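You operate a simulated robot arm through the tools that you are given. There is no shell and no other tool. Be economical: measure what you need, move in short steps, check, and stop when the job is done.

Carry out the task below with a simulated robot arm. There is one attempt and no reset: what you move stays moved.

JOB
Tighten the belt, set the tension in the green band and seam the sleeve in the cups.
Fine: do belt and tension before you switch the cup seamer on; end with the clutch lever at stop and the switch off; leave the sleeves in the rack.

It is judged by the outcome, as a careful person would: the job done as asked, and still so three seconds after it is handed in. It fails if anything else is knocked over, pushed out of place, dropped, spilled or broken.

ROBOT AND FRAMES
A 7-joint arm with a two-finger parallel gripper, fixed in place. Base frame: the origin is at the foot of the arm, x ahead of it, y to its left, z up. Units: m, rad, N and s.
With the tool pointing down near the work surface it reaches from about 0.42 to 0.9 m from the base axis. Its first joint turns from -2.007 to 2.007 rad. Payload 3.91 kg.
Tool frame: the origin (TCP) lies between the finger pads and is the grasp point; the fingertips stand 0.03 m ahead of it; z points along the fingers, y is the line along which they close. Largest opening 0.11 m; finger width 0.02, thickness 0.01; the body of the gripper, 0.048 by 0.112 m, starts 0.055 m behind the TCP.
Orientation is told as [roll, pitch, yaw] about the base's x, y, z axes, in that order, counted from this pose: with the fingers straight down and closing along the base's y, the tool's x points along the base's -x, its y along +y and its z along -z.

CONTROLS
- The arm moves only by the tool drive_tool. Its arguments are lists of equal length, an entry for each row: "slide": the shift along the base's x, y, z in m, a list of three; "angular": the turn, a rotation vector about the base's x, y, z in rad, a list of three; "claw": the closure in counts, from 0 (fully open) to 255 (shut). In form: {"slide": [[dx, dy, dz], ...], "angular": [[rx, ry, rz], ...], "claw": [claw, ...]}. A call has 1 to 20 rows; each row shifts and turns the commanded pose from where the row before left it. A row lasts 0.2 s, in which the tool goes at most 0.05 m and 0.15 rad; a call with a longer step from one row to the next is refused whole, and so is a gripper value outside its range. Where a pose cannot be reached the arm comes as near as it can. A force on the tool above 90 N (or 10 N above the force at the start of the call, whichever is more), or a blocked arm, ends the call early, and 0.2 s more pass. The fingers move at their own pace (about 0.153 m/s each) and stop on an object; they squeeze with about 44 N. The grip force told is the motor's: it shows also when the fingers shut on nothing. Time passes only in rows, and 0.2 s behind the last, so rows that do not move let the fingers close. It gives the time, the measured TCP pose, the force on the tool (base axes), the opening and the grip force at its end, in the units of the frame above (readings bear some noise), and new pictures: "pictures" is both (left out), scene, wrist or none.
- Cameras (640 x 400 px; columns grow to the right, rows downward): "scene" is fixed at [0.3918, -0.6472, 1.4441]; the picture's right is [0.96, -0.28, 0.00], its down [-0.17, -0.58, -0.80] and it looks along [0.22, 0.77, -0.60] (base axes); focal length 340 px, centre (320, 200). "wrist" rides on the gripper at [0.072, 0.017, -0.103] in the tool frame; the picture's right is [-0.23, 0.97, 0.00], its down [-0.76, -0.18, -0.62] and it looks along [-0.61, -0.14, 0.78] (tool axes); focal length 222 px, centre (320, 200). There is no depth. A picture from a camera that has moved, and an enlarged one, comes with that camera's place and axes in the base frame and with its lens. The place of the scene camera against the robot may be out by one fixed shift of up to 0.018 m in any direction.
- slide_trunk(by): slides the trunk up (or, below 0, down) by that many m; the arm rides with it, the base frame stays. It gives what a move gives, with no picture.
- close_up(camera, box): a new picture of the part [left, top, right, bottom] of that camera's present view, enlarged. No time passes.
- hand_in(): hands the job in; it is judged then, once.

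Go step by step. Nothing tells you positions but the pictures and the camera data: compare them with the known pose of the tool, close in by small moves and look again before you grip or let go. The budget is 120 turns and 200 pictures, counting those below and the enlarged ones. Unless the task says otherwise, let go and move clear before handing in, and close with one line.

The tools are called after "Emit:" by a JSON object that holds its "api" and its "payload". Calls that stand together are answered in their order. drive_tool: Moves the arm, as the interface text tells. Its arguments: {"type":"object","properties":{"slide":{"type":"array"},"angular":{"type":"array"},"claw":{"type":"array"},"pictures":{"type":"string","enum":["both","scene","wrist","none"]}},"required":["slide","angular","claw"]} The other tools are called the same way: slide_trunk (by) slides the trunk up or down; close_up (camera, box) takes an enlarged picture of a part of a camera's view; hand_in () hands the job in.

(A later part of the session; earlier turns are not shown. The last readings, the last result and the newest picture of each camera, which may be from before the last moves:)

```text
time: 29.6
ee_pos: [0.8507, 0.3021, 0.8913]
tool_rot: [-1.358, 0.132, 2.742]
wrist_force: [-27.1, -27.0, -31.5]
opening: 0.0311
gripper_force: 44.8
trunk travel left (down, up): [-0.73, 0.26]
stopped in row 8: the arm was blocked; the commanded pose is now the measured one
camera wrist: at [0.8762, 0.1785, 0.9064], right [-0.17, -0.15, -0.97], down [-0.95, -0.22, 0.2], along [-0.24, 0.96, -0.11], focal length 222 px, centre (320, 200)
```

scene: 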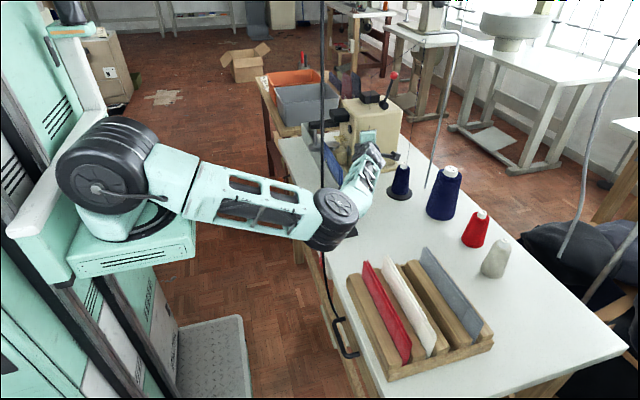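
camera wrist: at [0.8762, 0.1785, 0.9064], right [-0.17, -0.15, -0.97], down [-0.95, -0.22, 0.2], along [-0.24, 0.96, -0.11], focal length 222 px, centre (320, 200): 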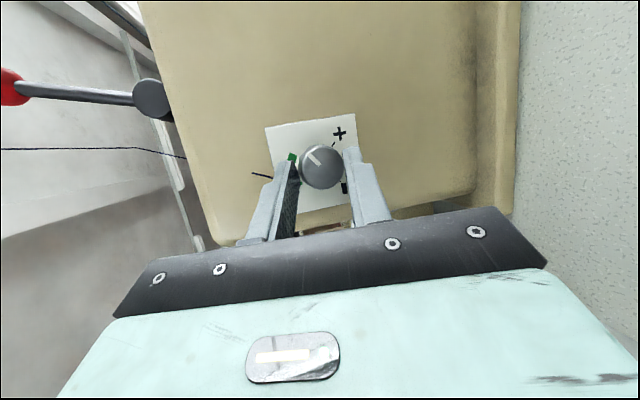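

The knob turned; the pointer now aims up-right. The arm reached a limit at the end, so I'll release and check the pointer and the elbow.

Emit:
{"api": "drive_tool", "payload": {"slide": [[0, 0, 0], [0, 0, 0]], "angular": [[0, 0, 0], [0, 0, 0]], "claw": [116, 116], "pictures": "none"}}

Emit:
{"api": "close_up", "payload": {"camera": "wrist", "box": [250, 100, 378, 200]}}

Emit:
{"api": "close_up", "payload": {"camera": "scene", "box": [290, 130, 418, 260]}}

```text
time: 30.2
ee_pos: [0.8542, 0.3, 0.9009]
tool_rot: [-1.376, 0.132, 2.725]
wrist_force: [7.1, -27.4, 1.7]
opening: 0.0578
gripper_force: 0.1
trunk travel left (down, up): [-0.73, 0.26]
```

```text
4.00 times, centred on (314, 150) of wrist
camera zoom: at [0.8789, 0.1769, 0.9128], right [-0.17, -0.13, -0.98], down [-0.96, -0.21, 0.19], along [-0.23, 0.97, -0.09], focal length 888 px, centre (344, 400)
```

zoom: 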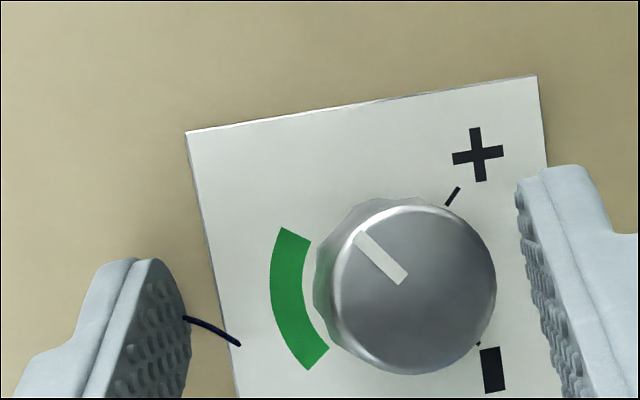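

```text
3.08 times, centred on (354, 195) of scene
camera zoom: at [0.3918, -0.6472, 1.4441], right [0.96, -0.28, 0.0], down [-0.17, -0.58, -0.8], along [0.22, 0.77, -0.6], focal length 1045 px, centre (215, 215)
```

zoom: 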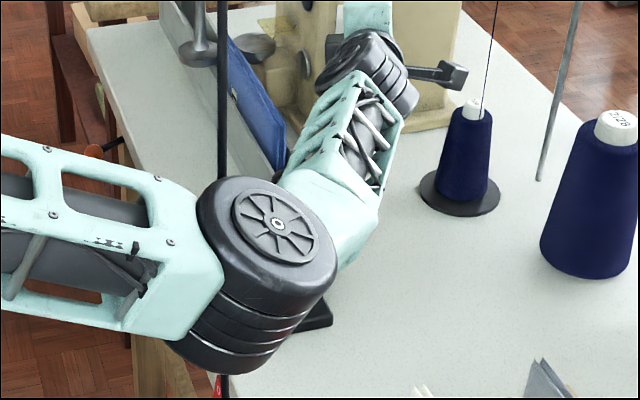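

The pointer moved to about 53° from top, and green spans about ±38°, so it needs about 50° more. The elbow is low near the clutch lever, so I'll retreat and raise the trunk to lift it.

Emit:
{"api": "drive_tool", "payload": {"slide": [[-0.006, -0.012, 0.004], [-0.012, -0.025, 0.006], [-0.012, -0.025, 0.006], [-0.01, -0.01, 0.01]], "angular": [[0, 0, 0], [0, 0, 0], [0, 0, 0], [0, 0, 0]], "claw": [116, 116, 116, 116], "pictures": "none"}}

Emit:
{"api": "slide_trunk", "payload": {"by": 0.15}}

Emit:
{"api": "drive_tool", "payload": {"slide": [[0, 0, 0]], "angular": [[0, 0, 0]], "claw": [116], "pictures": "both"}}

```text
time: 31.2
ee_pos: [0.8096, 0.2338, 0.9194]
tool_rot: [-1.368, 0.125, 2.735]
wrist_force: [0.3, 0.3, 0.3]
opening: 0.06
gripper_force: 0.1
trunk travel left (down, up): [-0.73, 0.26]
```

```text
time: 33.0
ee_pos: [0.8093, 0.2331, 1.0692]
tool_rot: [-1.37, 0.123, 2.735]
wrist_force: [-0.1, -0.2, -1.2]
opening: 0.0599
gripper_force: 0.1
trunk travel left (down, up): [-0.88, 0.11]
```

```text
time: 33.4
ee_pos: [0.8093, 0.2334, 1.0691]
tool_rot: [-1.371, 0.123, 2.735]
wrist_force: [-0.4, -0.5, -0.6]
opening: 0.06
gripper_force: 0.0
trunk travel left (down, up): [-0.88, 0.11]
camera wrist: at [0.8345, 0.1097, 1.0823], right [-0.18, -0.14, -0.97], down [-0.96, -0.21, 0.2], along [-0.24, 0.97, -0.09], focal length 222 px, centre (320, 200)
```

scene: 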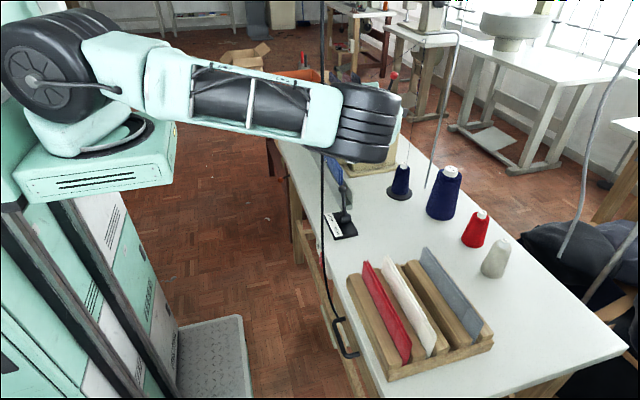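
wrist: 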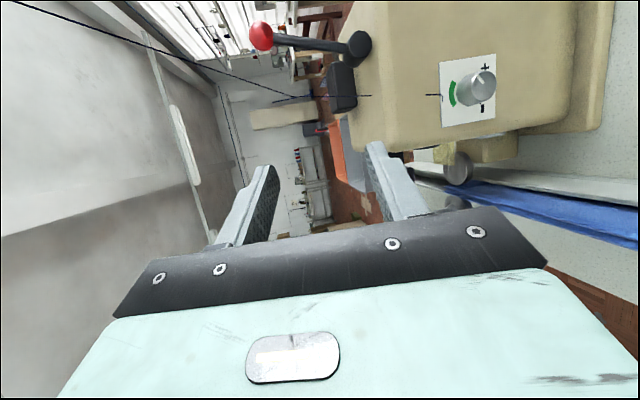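

The lever is undisturbed. I'll rotate the tool back to the 36° start orientation while lowering partway.

Emit:
{"api": "drive_tool", "payload": {"slide": [[0.002, 0, -0.01], [0.002, 0, -0.01], [0.002, 0, -0.01], [0.002, 0, -0.01], [0.002, 0, -0.01], [0.002, 0, -0.01], [0.002, 0, -0.01], [0.002, 0, -0.01]], "angular": [[0.0222, 0.12, -0.0231], [0.0222, 0.12, -0.0231], [0.0222, 0.12, -0.0231], [0.0222, 0.12, -0.0231], [0.0222, 0.12, -0.0231], [0.0222, 0.12, -0.0231], [0.0222, 0.12, -0.0231], [0.0222, 0.12, -0.0231]], "claw": [116, 116, 116, 116, 116, 116, 116, 116], "pictures": "both"}}

```text
time: 35.2
ee_pos: [0.8256, 0.2334, 0.9882]
tool_rot: [-0.982, -0.79, 2.393]
wrist_force: [0.0, -0.7, -0.1]
opening: 0.0601
gripper_force: 0.0
trunk travel left (down, up): [-0.88, 0.11]
camera wrist: at [0.8215, 0.1083, 0.9676], right [-0.91, 0.11, -0.41], down [-0.42, -0.18, 0.89], along [0.02, 0.98, 0.21], focal length 222 px, centre (320, 200)
```

scene: 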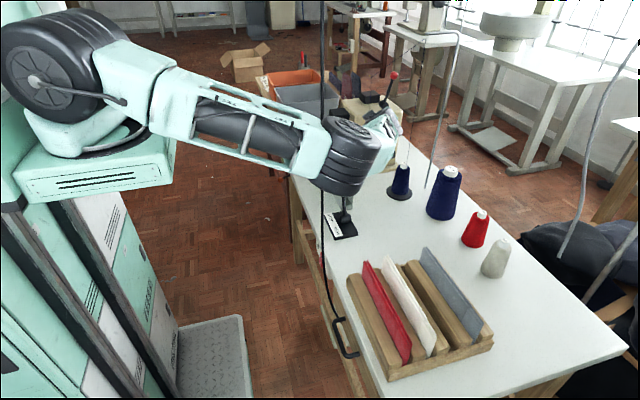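
wrist: 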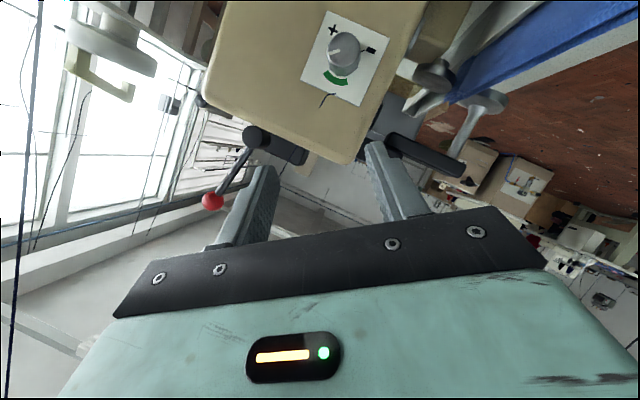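

Orientation restored. I'll go to the grasp in one sequence, pausing just short of it.

Emit:
{"api": "drive_tool", "payload": {"slide": [[0, 0, -0.03], [0.002, 0.005, -0.03], [0.006, 0.015, -0.013], [0.009, 0.023, -0.009], [0, 0, 0]], "angular": [[0, 0, 0], [0, 0, 0], [0, 0, 0], [0, 0, 0], [0, 0, 0]], "claw": [116, 116, 116, 116, 116], "pictures": "both"}}

```text
time: 36.4
ee_pos: [0.8668, 0.266, 0.9352]
tool_rot: [-1.021, -0.739, 2.413]
wrist_force: [0.3, 0.0, -0.8]
opening: 0.0599
gripper_force: 0.0
trunk travel left (down, up): [-0.88, 0.11]
camera wrist: at [0.8624, 0.1403, 0.9151], right [-0.88, 0.11, -0.46], down [-0.47, -0.17, 0.87], along [0.02, 0.98, 0.2], focal length 222 px, centre (320, 200)
```

scene: 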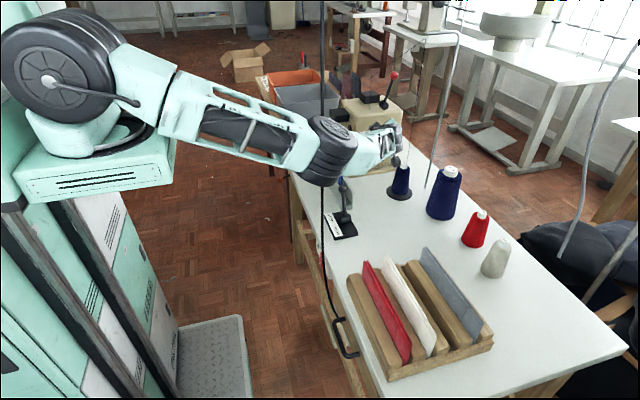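
wrist: 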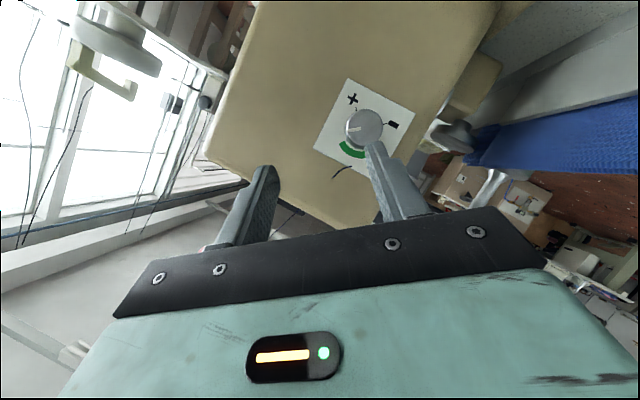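

The arm hit a joint limit with the trunk this high. I'll back out a bit and lower the trunk by 0.1 m.

Emit:
{"api": "drive_tool", "payload": {"slide": [[-0.02, -0.02, 0.03], [-0.015, -0.01, 0.03], [0, 0, 0.01]], "angular": [[0, 0, 0], [0, 0, 0], [0, 0, 0]], "claw": [116, 116, 116], "pictures": "none"}}

Emit:
{"api": "slide_trunk", "payload": {"by": -0.1}}

Emit:
{"api": "drive_tool", "payload": {"slide": [[0, 0, 0]], "angular": [[0, 0, 0]], "claw": [116], "pictures": "wrist"}}

```text
time: 37.2
ee_pos: [0.8054, 0.2442, 0.9759]
tool_rot: [-0.981, -0.791, 2.392]
wrist_force: [0.2, 0.9, 0.2]
opening: 0.06
gripper_force: 0.0
trunk travel left (down, up): [-0.88, 0.11]
```

```text
time: 38.5
ee_pos: [0.8069, 0.2457, 0.877]
tool_rot: [-0.985, -0.787, 2.394]
wrist_force: [0.4, -0.3, 0.8]
opening: 0.0599
gripper_force: 0.1
trunk travel left (down, up): [-0.78, 0.21]
```

```text
time: 38.9
ee_pos: [0.8059, 0.2466, 0.8767]
tool_rot: [-0.986, -0.788, 2.393]
wrist_force: [0.0, 0.7, 0.1]
opening: 0.0601
gripper_force: 0.0
trunk travel left (down, up): [-0.78, 0.21]
camera wrist: at [0.8025, 0.121, 0.8561], right [-0.91, 0.11, -0.41], down [-0.42, -0.18, 0.89], along [0.02, 0.98, 0.21], focal length 222 px, centre (320, 200)
```

wrist: 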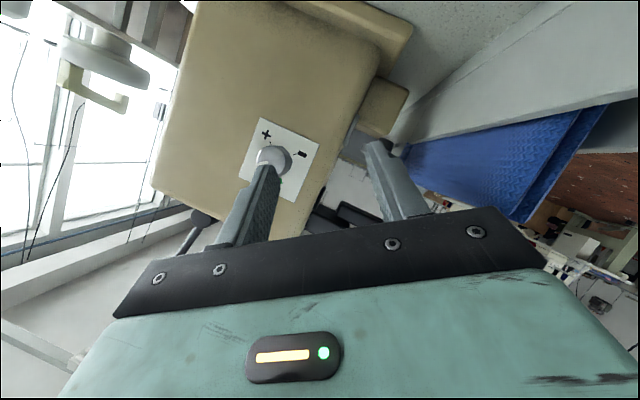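

Now I'll go to the pre-grasp (0.84, 0.265, 0.911).

Emit:
{"api": "drive_tool", "payload": {"slide": [[0, -0.005, 0.034], [0.032, 0.005, 0], [0, 0.018, 0], [0, 0, 0]], "angular": [[0, 0, 0], [0, 0, 0], [0, 0, 0], [0, 0, 0]], "claw": [116, 116, 116, 116], "pictures": "both"}}

```text
time: 39.9
ee_pos: [0.8381, 0.2637, 0.9117]
tool_rot: [-0.984, -0.788, 2.393]
wrist_force: [0.1, -0.1, 0.8]
opening: 0.0601
gripper_force: 0.1
trunk travel left (down, up): [-0.78, 0.21]
camera wrist: at [0.8349, 0.1382, 0.8907], right [-0.91, 0.11, -0.41], down [-0.42, -0.18, 0.89], along [0.02, 0.98, 0.21], focal length 222 px, centre (320, 200)
```

scene: 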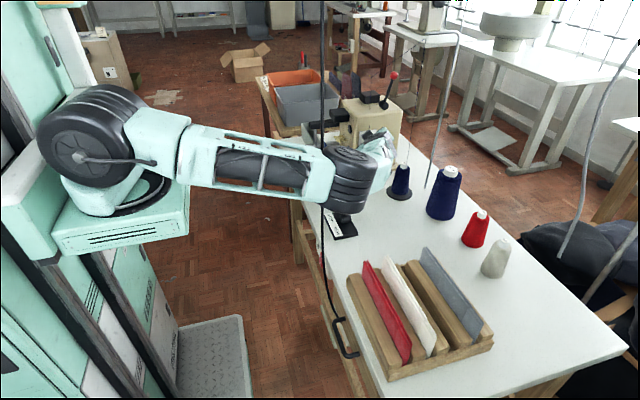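
wrist: 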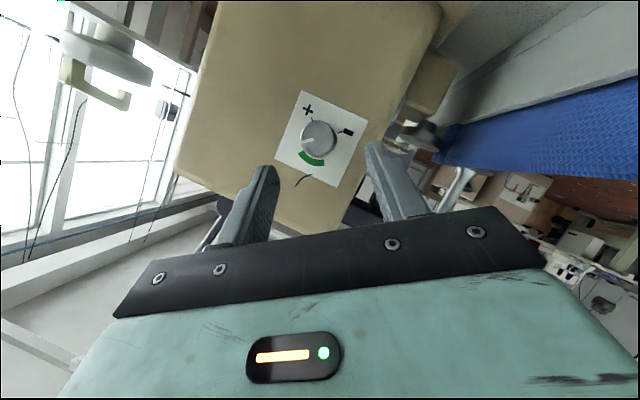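

On target. I'll advance and grip.

Emit:
{"api": "drive_tool", "payload": {"slide": [[0.007, 0.019, -0.008], [0.007, 0.019, -0.008], [0, 0, 0], [0, 0, 0], [0, 0, 0]], "angular": [[0, 0, 0], [0, 0, 0], [0, 0, 0], [0, 0, 0], [0, 0, 0]], "claw": [116, 116, 255, 255, 255], "pictures": "wrist"}}

```text
time: 41.1
ee_pos: [0.852, 0.3025, 0.8967]
tool_rot: [-0.988, -0.79, 2.395]
wrist_force: [8.6, 7.7, 5.9]
opening: 0.0284
gripper_force: 44.9
trunk travel left (down, up): [-0.78, 0.21]
camera wrist: at [0.8476, 0.1775, 0.8753], right [-0.9, 0.11, -0.41], down [-0.43, -0.18, 0.89], along [0.02, 0.98, 0.21], focal length 222 px, centre (320, 200)
```

wrist: 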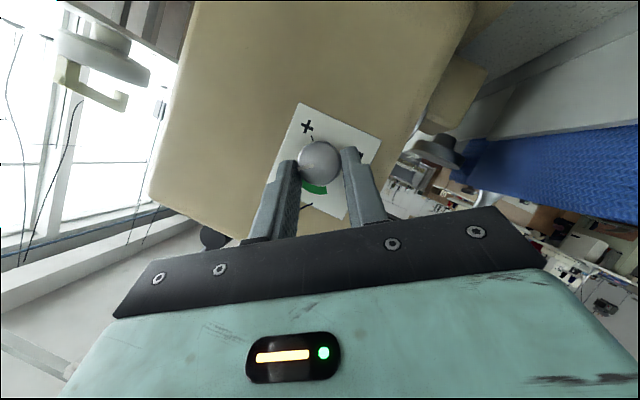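

Gripped again. Now I'll turn about 50° counter-clockwise.

Emit:
{"api": "drive_tool", "payload": {"slide": [[-0.0012, 0, -0.0009], [-0.0011, 0, -0.001], [-0.001, 0, -0.0012], [-0.0008, 0, -0.0013], [-0.0007, 0, -0.0014], [-0.0005, 0, -0.0014], [-0.0004, 0, -0.0015], [-0.0002, 0, -0.0015]], "angular": [[0, -0.118, 0], [0, -0.118, 0], [0, -0.118, 0], [0, -0.118, 0], [0, -0.118, 0], [0, -0.118, 0], [0, -0.118, 0], [0, -0.1, 0]], "claw": [255, 255, 255, 255, 255, 255, 255, 255], "pictures": "both"}}

```text
time: 42.4
ee_pos: [0.8506, 0.3012, 0.8931]
tool_rot: [-1.285, -0.045, 2.714]
wrist_force: [-18.0, -11.7, -36.1]
opening: 0.0307
gripper_force: 45.2
trunk travel left (down, up): [-0.78, 0.21]
stopped in row 6: the arm was blocked; the commanded pose is now the measured one
camera wrist: at [0.8747, 0.1767, 0.9028], right [-0.36, -0.14, -0.92], down [-0.91, -0.19, 0.38], along [-0.23, 0.97, -0.06], focal length 222 px, centre (320, 200)
```

scene: 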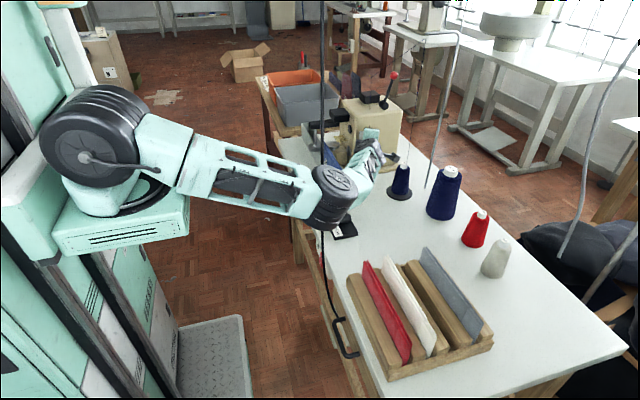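
wrist: 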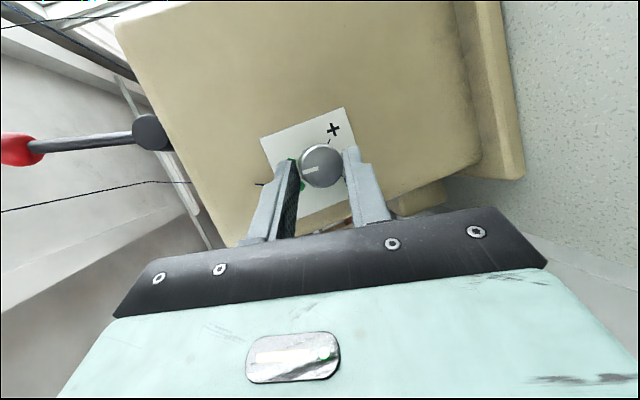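

I'll release and read the dial.

Emit:
{"api": "drive_tool", "payload": {"slide": [[0, 0, 0], [0, -0.006, 0]], "angular": [[0, 0, 0], [0, 0, 0]], "claw": [116, 116], "pictures": "none"}}

Emit:
{"api": "close_up", "payload": {"camera": "wrist", "box": [250, 100, 378, 200]}}

```text
time: 43.0
ee_pos: [0.8529, 0.2953, 0.9001]
tool_rot: [-1.3, -0.043, 2.705]
wrist_force: [-1.2, -1.0, -1.2]
opening: 0.0599
gripper_force: 0.1
trunk travel left (down, up): [-0.78, 0.21]
```

```text
4.00 times, centred on (314, 150) of wrist
camera zoom: at [0.8762, 0.1716, 0.9091], right [-0.35, -0.12, -0.93], down [-0.91, -0.19, 0.37], along [-0.22, 0.97, -0.05], focal length 888 px, centre (344, 400)
```

zoom: 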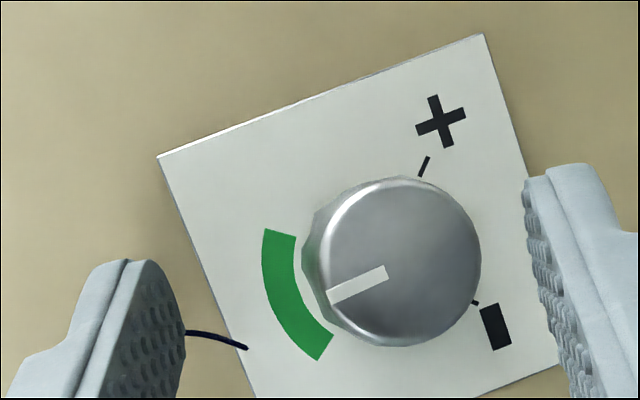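

The pointer now sits in the middle of the green band. I'll retreat and unwind the tool to neutral.

Emit:
{"api": "drive_tool", "payload": {"slide": [[-0.012, -0.03, 0.004], [-0.012, -0.03, 0.006], [-0.012, -0.02, 0.02], [-0.01, 0, 0.03], [-0.0125, 0, 0.0145], [-0.0125, 0, 0.0145], [-0.0125, 0, 0.0145], [-0.0125, 0, 0.0145], [-0.0125, 0, 0.0145], [-0.0125, 0, 0.0145], [-0.0125, 0, 0.0145], [-0.0125, 0, 0.0145], [-0.0125, 0, 0.0145], [-0.0125, 0, 0.0145], [-0.0125, 0, 0.0145], [-0.0125, 0, 0.0145]], "angular": [[0, 0, 0], [0, 0, 0], [0, 0, 0], [0, 0, 0], [0.0161, 0.0838, -0.1091], [0.0161, 0.0838, -0.1091], [0.0161, 0.0838, -0.1091], [0.0161, 0.0838, -0.1091], [0.0161, 0.0838, -0.1091], [0.0161, 0.0838, -0.1091], [0.0161, 0.0838, -0.1091], [0.0161, 0.0838, -0.1091], [0.0161, 0.0838, -0.1091], [0.0161, 0.0838, -0.1091], [0.0161, 0.0838, -0.1091], [0.0161, 0.0838, -0.1091]], "claw": [116, 116, 116, 255, 255, 255, 255, 255, 255, 255, 255, 255, 255, 255, 255, 255], "pictures": "both"}}

```text
time: 46.4
ee_pos: [0.6525, 0.2162, 1.1289]
tool_rot: [-0.425, -0.518, 1.014]
wrist_force: [-0.4, -0.1, 0.0]
opening: 0.0001
gripper_force: 37.6
trunk travel left (down, up): [-0.78, 0.21]
camera wrist: at [0.5497, 0.1563, 1.1685], right [-0.54, 0.81, -0.24], down [0.1, 0.34, 0.93], along [0.83, 0.48, -0.27], focal length 222 px, centre (320, 200)
```

scene: 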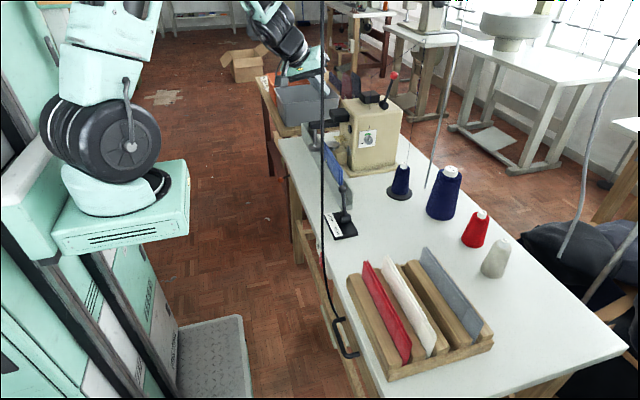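
wrist: 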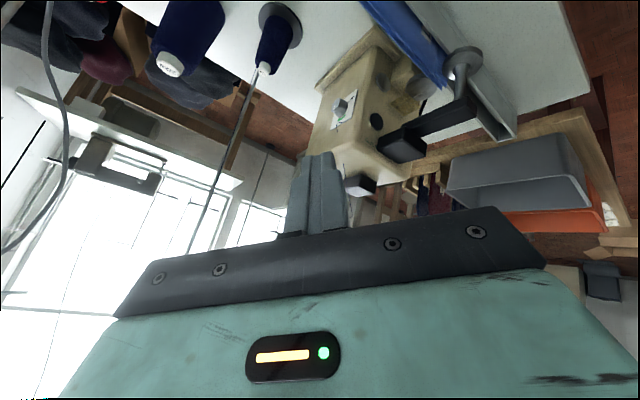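

The elbow is up again. I'll continue to neutral and move toward the switch area, staying high.

Emit:
{"api": "drive_tool", "payload": {"slide": [[-0.015, -0.005, 0], [-0.015, -0.01, 0], [-0.015, -0.015, 0], [-0.015, -0.015, 0], [-0.015, -0.015, 0], [-0.015, -0.015, 0], [-0.015, -0.015, 0], [-0.015, -0.015, 0], [0, 0, 0], [0, 0, 0], [0, 0, 0]], "angular": [[0.0161, 0.0838, -0.1091], [0.0161, 0.0838, -0.1091], [0.0161, 0.0838, -0.1091], [0.0161, 0.0838, -0.1091], [0.0161, 0.0838, -0.1091], [0.0161, 0.0838, -0.1091], [0.0161, 0.0838, -0.1091], [0.0161, 0.0838, -0.1091], [0, -0.14, 0], [0, -0.14, 0], [0, -0.14, 0]], "claw": [255, 255, 255, 255, 255, 255, 255, 255, 255, 255, 255], "pictures": "both"}}

```text
time: 48.8
ee_pos: [0.5349, 0.109, 1.1262]
tool_rot: [0.011, -0.424, -0.014]
wrist_force: [0.6, 0.2, -0.4]
opening: 0.0
gripper_force: 38.3
trunk travel left (down, up): [-0.78, 0.21]
camera wrist: at [0.4276, 0.1269, 1.1923], right [0.21, 0.97, 0.1], down [0.44, -0.19, 0.88], along [0.87, -0.14, -0.47], focal length 222 px, centre (320, 200)
```

scene: 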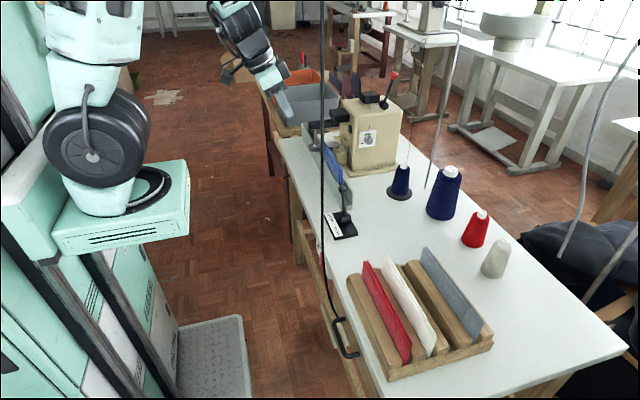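
wrist: 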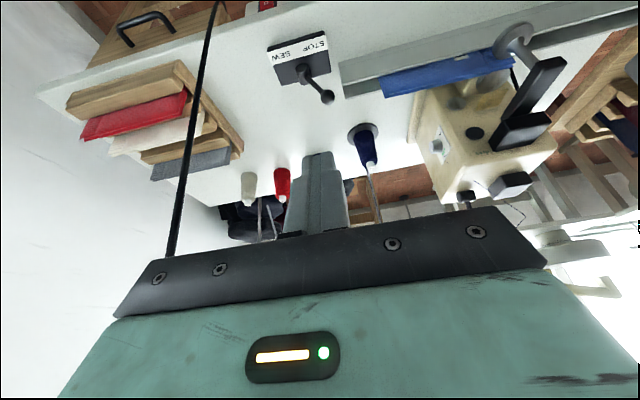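

The switch is at about (0.596, 0.044, 0.69) and the cord hangs near y=−0.025. I'll tilt further, line up at y≈0.06, and then lower the trunk.

Emit:
{"api": "drive_tool", "payload": {"slide": [[-0.012, -0.015, -0.02], [-0.012, -0.015, -0.02], [-0.012, -0.012, -0.02], [0, 0, 0]], "angular": [[0, -0.14, 0], [0, -0.14, 0], [0, -0.14, 0], [0, 0, 0]], "claw": [255, 255, 255, 255], "pictures": "none"}}

Emit:
{"api": "slide_trunk", "payload": {"by": -0.33}}

Emit:
{"api": "drive_tool", "payload": {"slide": [[0, 0, 0]], "angular": [[0, 0, 0]], "claw": [255], "pictures": "both"}}

```text
time: 49.8
ee_pos: [0.5323, 0.114, 1.0716]
tool_rot: [0.018, -0.841, -0.016]
wrist_force: [-0.5, 0.4, -0.4]
opening: 0.0
gripper_force: 38.2
out of reach, approached as far as the arm can: row 2, 3
trunk travel left (down, up): [-0.78, 0.21]
```

```text
time: 53.1
ee_pos: [0.5318, 0.1132, 0.7421]
tool_rot: [0.016, -0.843, -0.015]
wrist_force: [-0.3, -0.6, 0.2]
opening: 0.0001
gripper_force: 37.7
trunk travel left (down, up): [-0.45, 0.54]
```

```text
time: 53.5
ee_pos: [0.5329, 0.1135, 0.741]
tool_rot: [0.017, -0.842, -0.015]
wrist_force: [0.7, 0.7, 0.8]
opening: 0.0
gripper_force: 37.4
trunk travel left (down, up): [-0.45, 0.54]
camera wrist: at [0.4081, 0.1315, 0.757], right [0.15, 0.97, 0.18], down [0.04, -0.19, 0.98], along [0.99, -0.14, -0.07], focal length 222 px, centre (320, 200)
```

scene: 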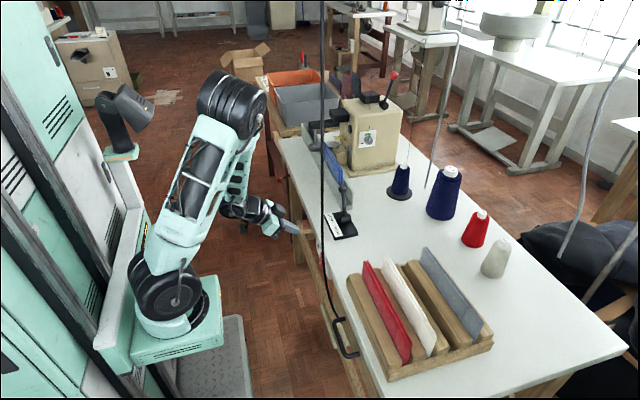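
wrist: 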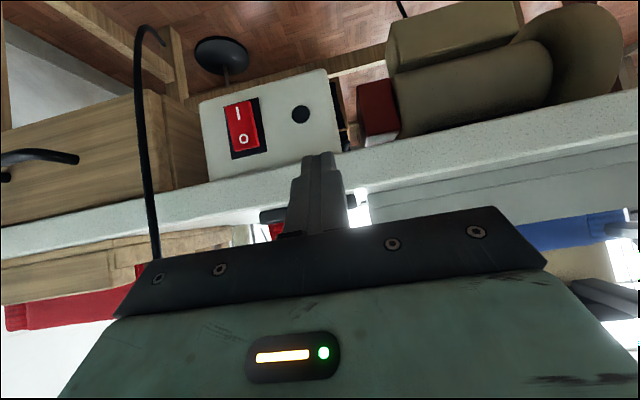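

The rocker's I half is at about (0.605, 0.041, 0.645) and the O half at z≈0.673. I'll move in front of the I half.

Emit:
{"api": "drive_tool", "payload": {"slide": [[0, -0.036, -0.03], [0, -0.036, -0.03], [0, 0, -0.025], [0.02, 0, 0], [0, 0, 0]], "angular": [[0, 0, 0], [0, 0, 0], [0, 0, 0], [0, 0, 0], [0, 0, 0]], "claw": [255, 255, 255, 255, 255], "pictures": "wrist"}}

```text
time: 54.7
ee_pos: [0.5828, 0.0802, 0.6489]
tool_rot: [0.017, -0.841, -0.014]
wrist_force: [-10.0, -1.6, 3.0]
opening: 0.0
gripper_force: 37.3
out of reach, approached as far as the arm can: row 1, 2
trunk travel left (down, up): [-0.45, 0.54]
camera wrist: at [0.4588, 0.0969, 0.665], right [0.15, 0.97, 0.18], down [0.04, -0.19, 0.98], along [0.99, -0.14, -0.07], focal length 222 px, centre (320, 200)
```

wrist: 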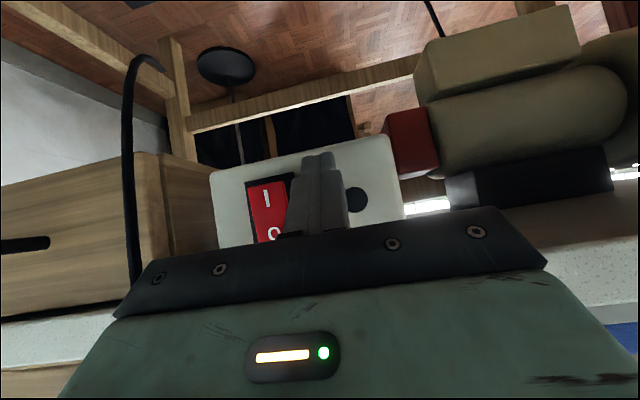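

The finger touched the box face between the switch and the black button. I'll back off with a slightly steeper tool for more reach margin.

Emit:
{"api": "drive_tool", "payload": {"slide": [[-0.01, 0, 0.005], [-0.015, 0, 0], [0, -0.02, 0], [0, -0.017, 0], [0, 0, 0]], "angular": [[0, 0.12, 0], [0, 0.12, 0], [0, 0, 0], [0, 0, 0], [0, 0, 0]], "claw": [255, 255, 255, 255, 255], "pictures": "wrist"}}

```text
time: 55.9
ee_pos: [0.56, 0.0427, 0.6548]
tool_rot: [0.012, -0.597, -0.013]
wrist_force: [-0.2, -0.6, 0.8]
opening: 0.0001
gripper_force: 37.6
trunk travel left (down, up): [-0.45, 0.54]
camera wrist: at [0.4438, 0.0609, 0.6996], right [0.19, 0.97, 0.14], down [0.28, -0.19, 0.94], along [0.94, -0.14, -0.3], focal length 222 px, centre (320, 200)
```

wrist: 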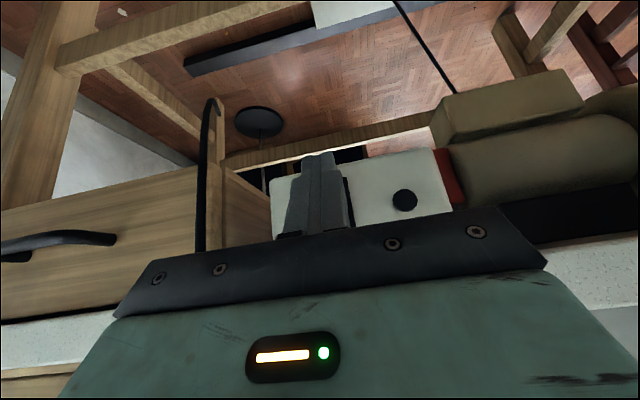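

The finger is in front of the I half, tip at z≈0.64. I'll press forward in small steps.

Emit:
{"api": "drive_tool", "payload": {"slide": [[0.01, -0.001, 0.004], [0.01, 0, 0], [0.008, 0, 0], [0.006, 0, 0], [0.006, 0, 0]], "angular": [[0, 0, 0], [0, 0, 0], [0, 0, 0], [0, 0, 0], [0, 0, 0]], "claw": [255, 255, 255, 255, 255], "pictures": "none"}}

```text
time: 57.2
ee_pos: [0.5854, 0.0426, 0.6483]
tool_rot: [0.004, -0.551, 0.005]
wrist_force: [-13.0, 1.1, -9.7]
opening: 0.0
gripper_force: 37.7
trunk travel left (down, up): [-0.45, 0.54]
stopped in row 5: the force on the tool passed its limit (the readings are from after the stop); the commanded pose is now the measured one
```

Force limit reached. I'll back off and look at the rocker.

Emit:
{"api": "drive_tool", "payload": {"slide": [[-0.02, 0.0, 0.0], [-0.01, 0.03, 0], [0, 0.03, 0.02], [0, 0, 0]], "angular": [[0, 0, 0], [0, 0, 0], [0, 0, 0], [0, 0, 0]], "claw": [255, 255, 255, 255], "pictures": "wrist"}}

Emit:
{"api": "close_up", "payload": {"camera": "wrist", "box": [200, 110, 360, 210]}}

Emit:
{"api": "close_up", "payload": {"camera": "scene", "box": [280, 220, 360, 270]}}

```text
time: 58.2
ee_pos: [0.5569, 0.1002, 0.6706]
tool_rot: [0.006, -0.555, 0.002]
wrist_force: [0.1, -0.4, 0.4]
opening: 0.0001
gripper_force: 37.6
trunk travel left (down, up): [-0.45, 0.54]
camera wrist: at [0.4414, 0.1177, 0.721], right [0.19, 0.97, 0.12], down [0.32, -0.18, 0.93], along [0.93, -0.14, -0.34], focal length 222 px, centre (320, 200)
```

wrist: 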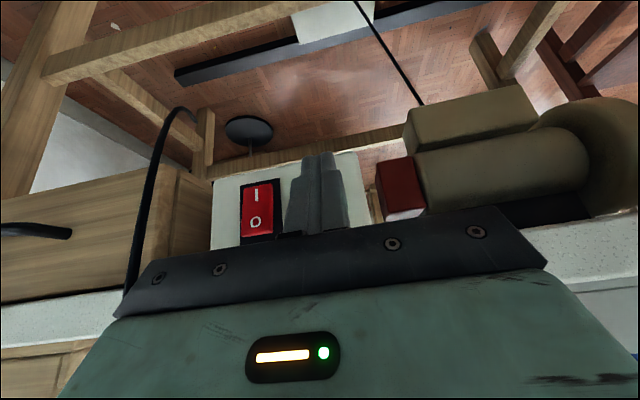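

```text
4.00 times, centred on (280, 160) of wrist
camera zoom: at [0.4414, 0.1177, 0.721], right [0.19, 0.97, 0.12], down [0.32, -0.18, 0.93], along [0.93, -0.14, -0.34], focal length 888 px, centre (480, 360)
```

zoom: 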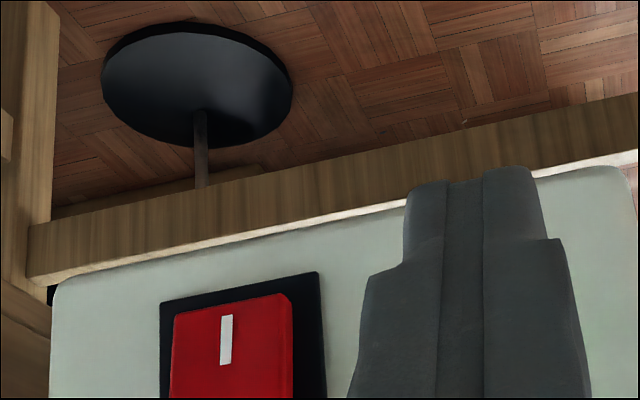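

```text
8.00 times, centred on (320, 245) of scene
camera zoom: at [0.3918, -0.6472, 1.4441], right [0.96, -0.28, 0.0], down [-0.17, -0.58, -0.8], along [0.22, 0.77, -0.6], focal length 2716 px, centre (320, -160)
```

zoom: 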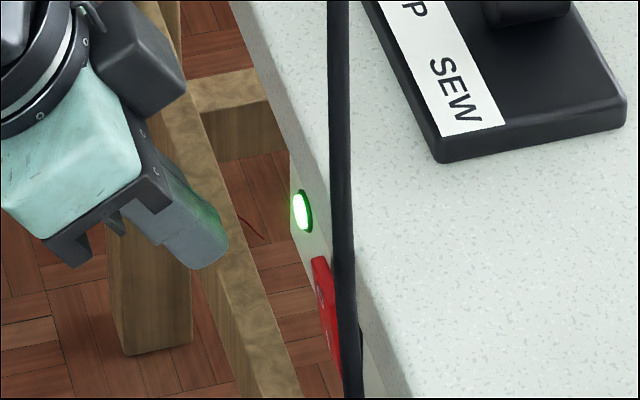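

The lamp is green, so the power is on. Next is the clutch lever: I'll raise the trunk, straighten the tool and go above the lever ball at about (0.70, 0.115, 0.836).

Emit:
{"api": "drive_tool", "payload": {"slide": [[-0.02, 0, 0], [-0.01, 0.01, 0]], "angular": [[0, 0.1, 0], [0, 0, 0]], "claw": [255, 255], "pictures": "none"}}

Emit:
{"api": "slide_trunk", "payload": {"by": 0.36}}

Emit:
{"api": "drive_tool", "payload": {"slide": [[0.02, 0.01, 0], [0.03, 0.01, 0], [0.03, 0.01, 0], [0.03, 0.01, -0.01], [0, 0, 0]], "angular": [[0, 0.12, 0], [0, 0.12, 0], [0, 0.12, 0], [0, 0.1, 0], [0, 0, 0]], "claw": [255, 255, 255, 255, 255], "pictures": "both"}}

```text
time: 58.8
ee_pos: [0.5263, 0.1119, 0.6704]
tool_rot: [0.005, -0.455, 0.002]
wrist_force: [-0.6, -0.5, -0.4]
opening: 0.0001
gripper_force: 37.5
trunk travel left (down, up): [-0.45, 0.54]
```

```text
time: 62.3
ee_pos: [0.5264, 0.1105, 1.0306]
tool_rot: [0.005, -0.456, 0.003]
wrist_force: [0.9, 0.9, 0.0]
opening: 0.0002
gripper_force: 37.8
trunk travel left (down, up): [-0.81, 0.18]
```

```text
time: 63.5
ee_pos: [0.6377, 0.1521, 1.0195]
tool_rot: [0.007, 0.005, 0.002]
wrist_force: [-0.1, -0.4, 0.1]
opening: 0.0
gripper_force: 38.1
trunk travel left (down, up): [-0.81, 0.18]
camera wrist: at [0.5666, 0.1678, 1.124], right [0.23, 0.97, 0.01], down [0.77, -0.18, 0.62], along [0.6, -0.14, -0.79], focal length 222 px, centre (320, 200)
```

scene: 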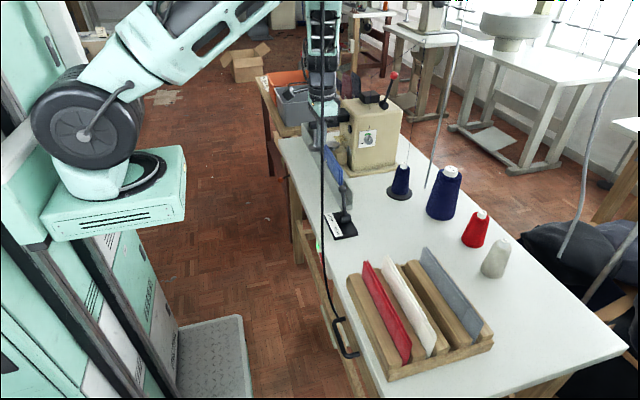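
wrist: 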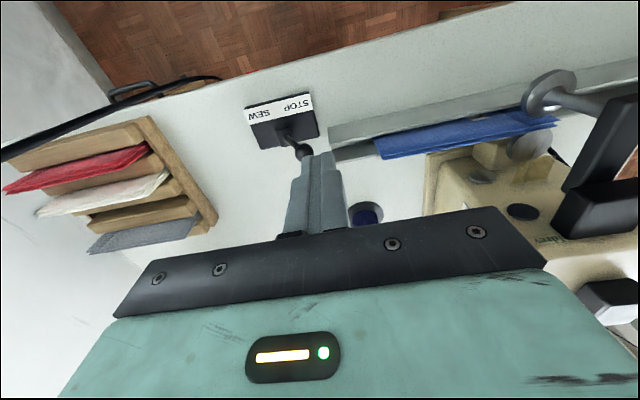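

Ball confirmed at (0.697, 0.114, 0.836). I'll go to its +y side and descend.

Emit:
{"api": "drive_tool", "payload": {"slide": [[0.03, 0.003, -0.03], [0.03, 0.005, -0.035], [0, 0, -0.04], [0, 0, -0.04], [0, 0, -0.022], [0, 0, 0]], "angular": [[0, 0, 0], [0, 0, 0], [0, 0, 0], [0, 0, 0], [0, 0, 0], [0, 0, 0]], "claw": [255, 255, 255, 255, 255, 255], "pictures": "both"}}

```text
time: 64.9
ee_pos: [0.6968, 0.1609, 0.854]
tool_rot: [0.005, 0.005, 0.001]
wrist_force: [0.0, -0.5, 0.0]
opening: 0.0
gripper_force: 37.4
trunk travel left (down, up): [-0.81, 0.18]
camera wrist: at [0.6257, 0.177, 0.9581], right [0.23, 0.97, 0.01], down [0.76, -0.18, 0.62], along [0.6, -0.14, -0.79], focal length 222 px, centre (320, 200)
```

scene: 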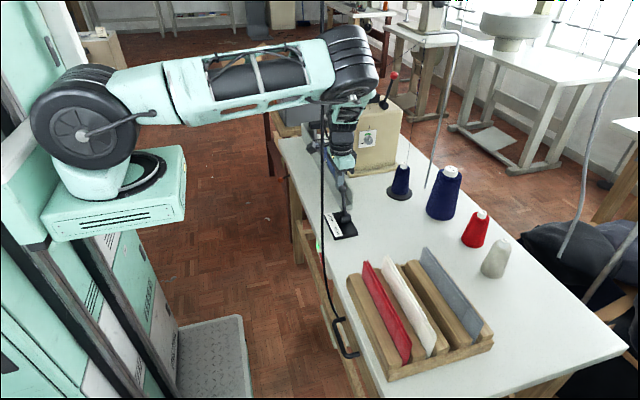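
wrist: 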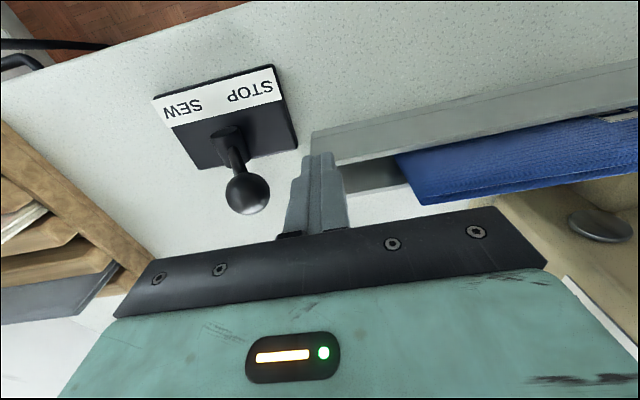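

Fingertip is beside the ball. I'll push toward SEW (−y).

Emit:
{"api": "drive_tool", "payload": {"slide": [[0.003, -0.02, 0], [0, -0.015, 0], [0, -0.015, 0], [0, -0.012, 0], [0, -0.01, 0]], "angular": [[0, 0, 0], [0, 0, 0], [0, 0, 0], [0, 0, 0], [0, 0, 0]], "claw": [255, 255, 255, 255, 255], "pictures": "both"}}

```text
time: 66.1
ee_pos: [0.6998, 0.0852, 0.8531]
tool_rot: [0.007, 0.003, 0.002]
wrist_force: [0.3, -0.7, -0.5]
opening: 0.0002
gripper_force: 38.1
trunk travel left (down, up): [-0.81, 0.18]
camera wrist: at [0.6284, 0.1029, 0.9581], right [0.22, 0.97, 0.0], down [0.76, -0.18, 0.62], along [0.6, -0.14, -0.79], focal length 222 px, centre (320, 200)
```

scene: 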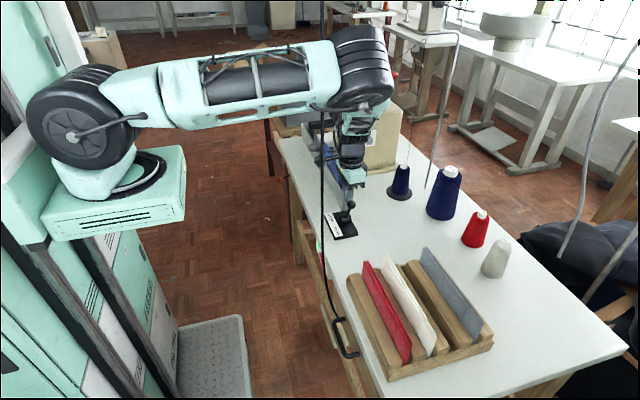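
wrist: 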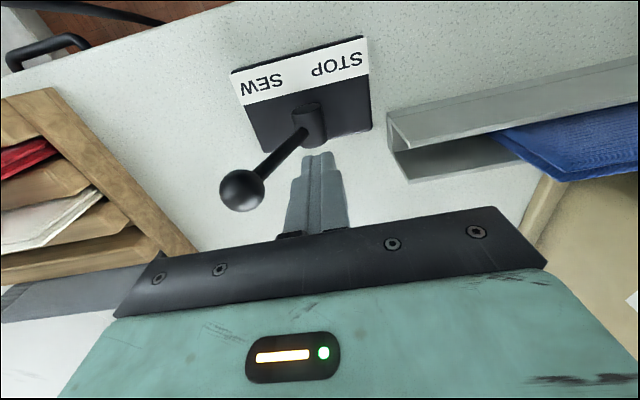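

The lever snapped over to SEW. I'll lift clear and watch the sleeve.

Emit:
{"api": "drive_tool", "payload": {"slide": [[0, 0, 0.04], [0, 0, 0.04], [0, 0, 0.03]], "angular": [[0, 0, 0], [0, 0, 0], [0, 0, 0]], "claw": [255, 255, 255], "pictures": "wrist"}}

Emit:
{"api": "close_up", "payload": {"camera": "scene", "box": [260, 100, 420, 220]}}

```text
time: 66.9
ee_pos: [0.7008, 0.087, 0.9636]
tool_rot: [0.005, 0.006, 0.002]
wrist_force: [0.2, 0.2, 0.0]
opening: 0.0001
gripper_force: 37.5
trunk travel left (down, up): [-0.81, 0.18]
camera wrist: at [0.6301, 0.1035, 1.0684], right [0.23, 0.97, 0.0], down [0.77, -0.18, 0.62], along [0.6, -0.14, -0.79], focal length 222 px, centre (320, 200)
```

wrist: 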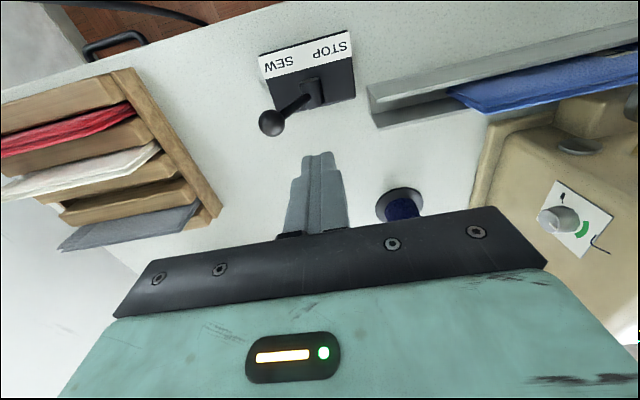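

```text
3.33 times, centred on (340, 160) of scene
camera zoom: at [0.3918, -0.6472, 1.4441], right [0.96, -0.28, 0.0], down [-0.17, -0.58, -0.8], along [0.22, 0.77, -0.6], focal length 1132 px, centre (253, 333)
```

zoom: 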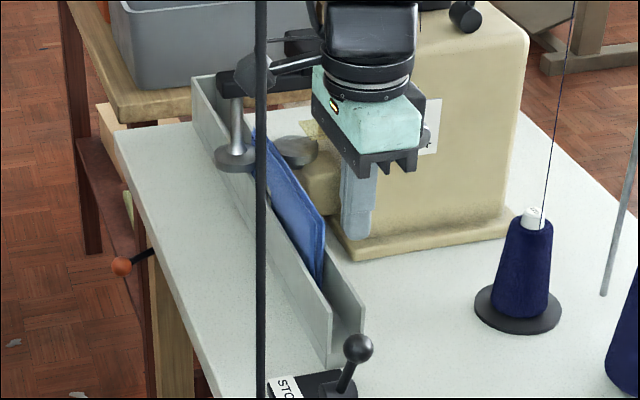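

Sewing should be in progress. I'll hold above the lever and watch the sleeve for a couple of seconds.

Emit:
{"api": "drive_tool", "payload": {"slide": [[0, -0.025, 0], [0, 0, 0], [0, 0, 0], [0, 0, 0], [0, 0, 0]], "angular": [[0, 0, 0], [0, 0, 0], [0, 0, 0], [0, 0, 0], [0, 0, 0]], "claw": [0, 0, 0, 0, 0], "pictures": "wrist"}}

Emit:
{"api": "close_up", "payload": {"camera": "scene", "box": [260, 100, 420, 220]}}

```text
time: 68.1
ee_pos: [0.7011, 0.0624, 0.9648]
tool_rot: [0.006, 0.005, 0.001]
wrist_force: [-0.1, 0.9, 0.8]
opening: 0.1099
gripper_force: 0.0
trunk travel left (down, up): [-0.81, 0.18]
camera wrist: at [0.6301, 0.0795, 1.0693], right [0.23, 0.97, 0.01], down [0.76, -0.18, 0.62], along [0.6, -0.14, -0.79], focal length 222 px, centre (320, 200)
```

wrist: 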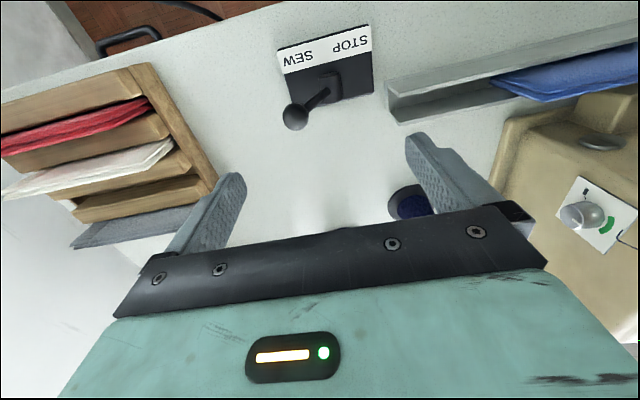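

```text
3.33 times, centred on (340, 160) of scene
camera zoom: at [0.3918, -0.6472, 1.4441], right [0.96, -0.28, 0.0], down [-0.17, -0.58, -0.8], along [0.22, 0.77, -0.6], focal length 1132 px, centre (253, 333)
```

zoom: 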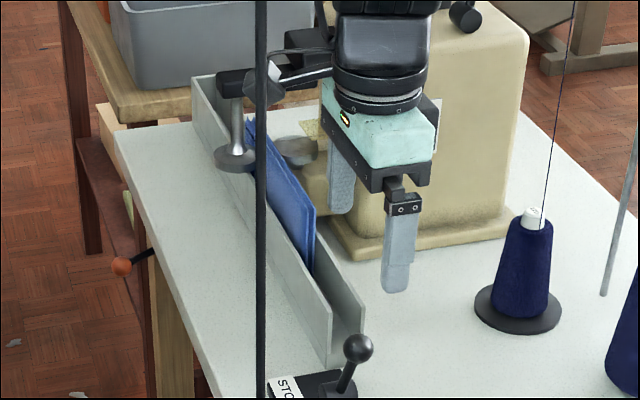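

The sleeve is feeding in +y. I'll lower the open fingers around the lever ball so I'm ready to stop it, and keep watching.

Emit:
{"api": "drive_tool", "payload": {"slide": [[-0.002, 0, -0.04], [0, 0, -0.04], [0, 0, -0.03], [0, 0, 0], [0, 0, 0], [0, 0, 0], [0, 0, 0], [0, 0, 0]], "angular": [[0, 0, 0], [0, 0, 0], [0, 0, 0], [0, 0, 0], [0, 0, 0], [0, 0, 0], [0, 0, 0], [0, 0, 0]], "claw": [0, 0, 0, 0, 0, 0, 0, 0], "pictures": "wrist"}}

Emit:
{"api": "close_up", "payload": {"camera": "scene", "box": [260, 100, 420, 220]}}

```text
time: 69.9
ee_pos: [0.6973, 0.064, 0.8545]
tool_rot: [0.005, 0.003, 0.002]
wrist_force: [0.5, 0.1, -0.6]
opening: 0.1103
gripper_force: 0.0
trunk travel left (down, up): [-0.81, 0.18]
camera wrist: at [0.6272, 0.0799, 0.9582], right [0.23, 0.97, 0.01], down [0.76, -0.18, 0.62], along [0.6, -0.14, -0.79], focal length 222 px, centre (320, 200)
```

wrist: 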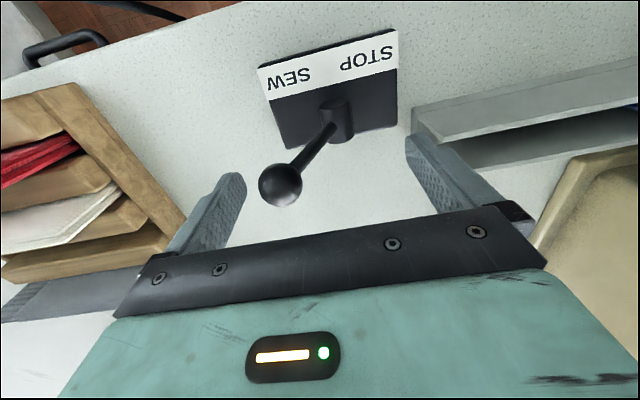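

```text
3.33 times, centred on (340, 160) of scene
camera zoom: at [0.3918, -0.6472, 1.4441], right [0.96, -0.28, 0.0], down [-0.17, -0.58, -0.8], along [0.22, 0.77, -0.6], focal length 1132 px, centre (253, 333)
```

zoom: 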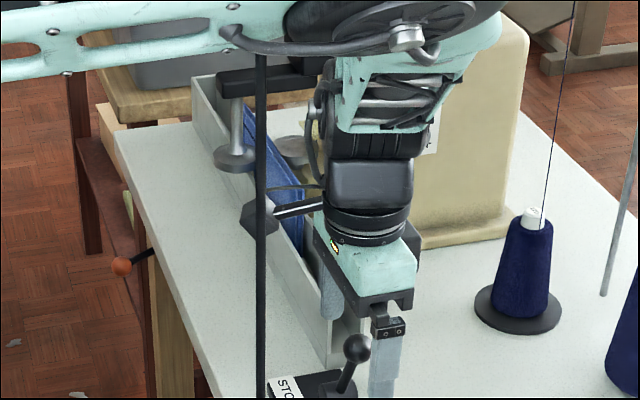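

About 27 mm/s feed; the tail should reach the cups in about 3–4 s. I'll wait 3 s.

Emit:
{"api": "drive_tool", "payload": {"slide": [[0, 0, 0], [0, 0, 0], [0, 0, 0], [0, 0, 0], [0, 0, 0], [0, 0, 0], [0, 0, 0], [0, 0, 0], [0, 0, 0], [0, 0, 0], [0, 0, 0], [0, 0, 0]], "angular": [[0, 0, 0], [0, 0, 0], [0, 0, 0], [0, 0, 0], [0, 0, 0], [0, 0, 0], [0, 0, 0], [0, 0, 0], [0, 0, 0], [0, 0, 0], [0, 0, 0], [0, 0, 0]], "claw": [0, 0, 0, 0, 0, 0, 0, 0, 0, 0, 0, 0], "pictures": "none"}}

Emit:
{"api": "close_up", "payload": {"camera": "scene", "box": [280, 80, 400, 170]}}

```text
time: 72.5
ee_pos: [0.6979, 0.0643, 0.8544]
tool_rot: [0.007, 0.005, 0.001]
wrist_force: [-0.4, 0.6, 0.7]
opening: 0.1096
gripper_force: 0.1
trunk travel left (down, up): [-0.81, 0.18]
```

```text
4.44 times, centred on (340, 125) of scene
camera zoom: at [0.3918, -0.6472, 1.4441], right [0.96, -0.28, 0.0], down [-0.17, -0.58, -0.8], along [0.22, 0.77, -0.6], focal length 1509 px, centre (231, 533)
```

zoom: 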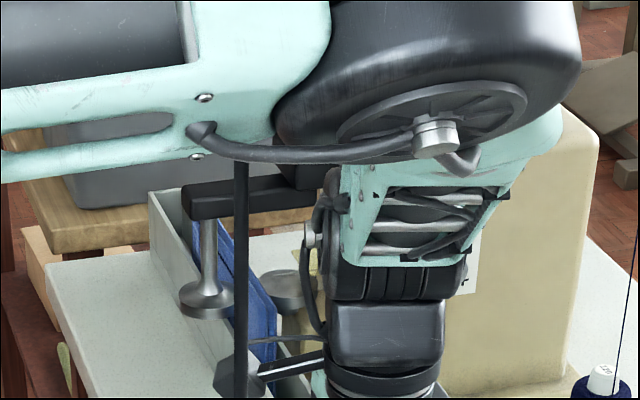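

The tail is close to the cups; I'll wait 2 more seconds.

Emit:
{"api": "drive_tool", "payload": {"slide": [[0, 0, 0], [0, 0, 0], [0, 0, 0], [0, 0, 0], [0, 0, 0], [0, 0, 0], [0, 0, 0], [0, 0, 0]], "angular": [[0, 0, 0], [0, 0, 0], [0, 0, 0], [0, 0, 0], [0, 0, 0], [0, 0, 0], [0, 0, 0], [0, 0, 0]], "claw": [0, 0, 0, 0, 0, 0, 0, 0], "pictures": "none"}}

Emit:
{"api": "close_up", "payload": {"camera": "scene", "box": [280, 80, 400, 170]}}

```text
time: 74.3
ee_pos: [0.6992, 0.0636, 0.8545]
tool_rot: [0.008, 0.004, 0.002]
wrist_force: [0.8, -0.5, 0.3]
opening: 0.1103
gripper_force: 0.1
trunk travel left (down, up): [-0.81, 0.18]
```

```text
4.44 times, centred on (340, 125) of scene
camera zoom: at [0.3918, -0.6472, 1.4441], right [0.96, -0.28, 0.0], down [-0.17, -0.58, -0.8], along [0.22, 0.77, -0.6], focal length 1509 px, centre (231, 533)
```

zoom: 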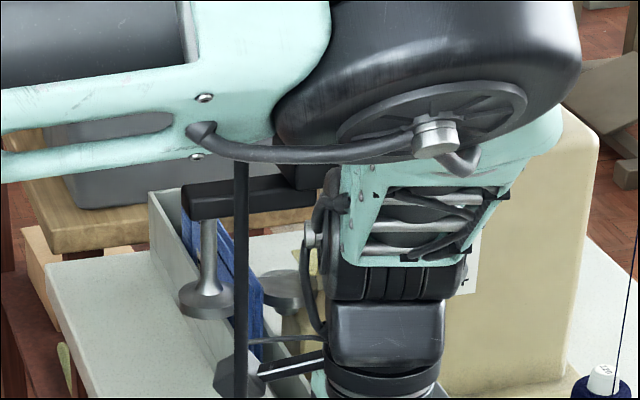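

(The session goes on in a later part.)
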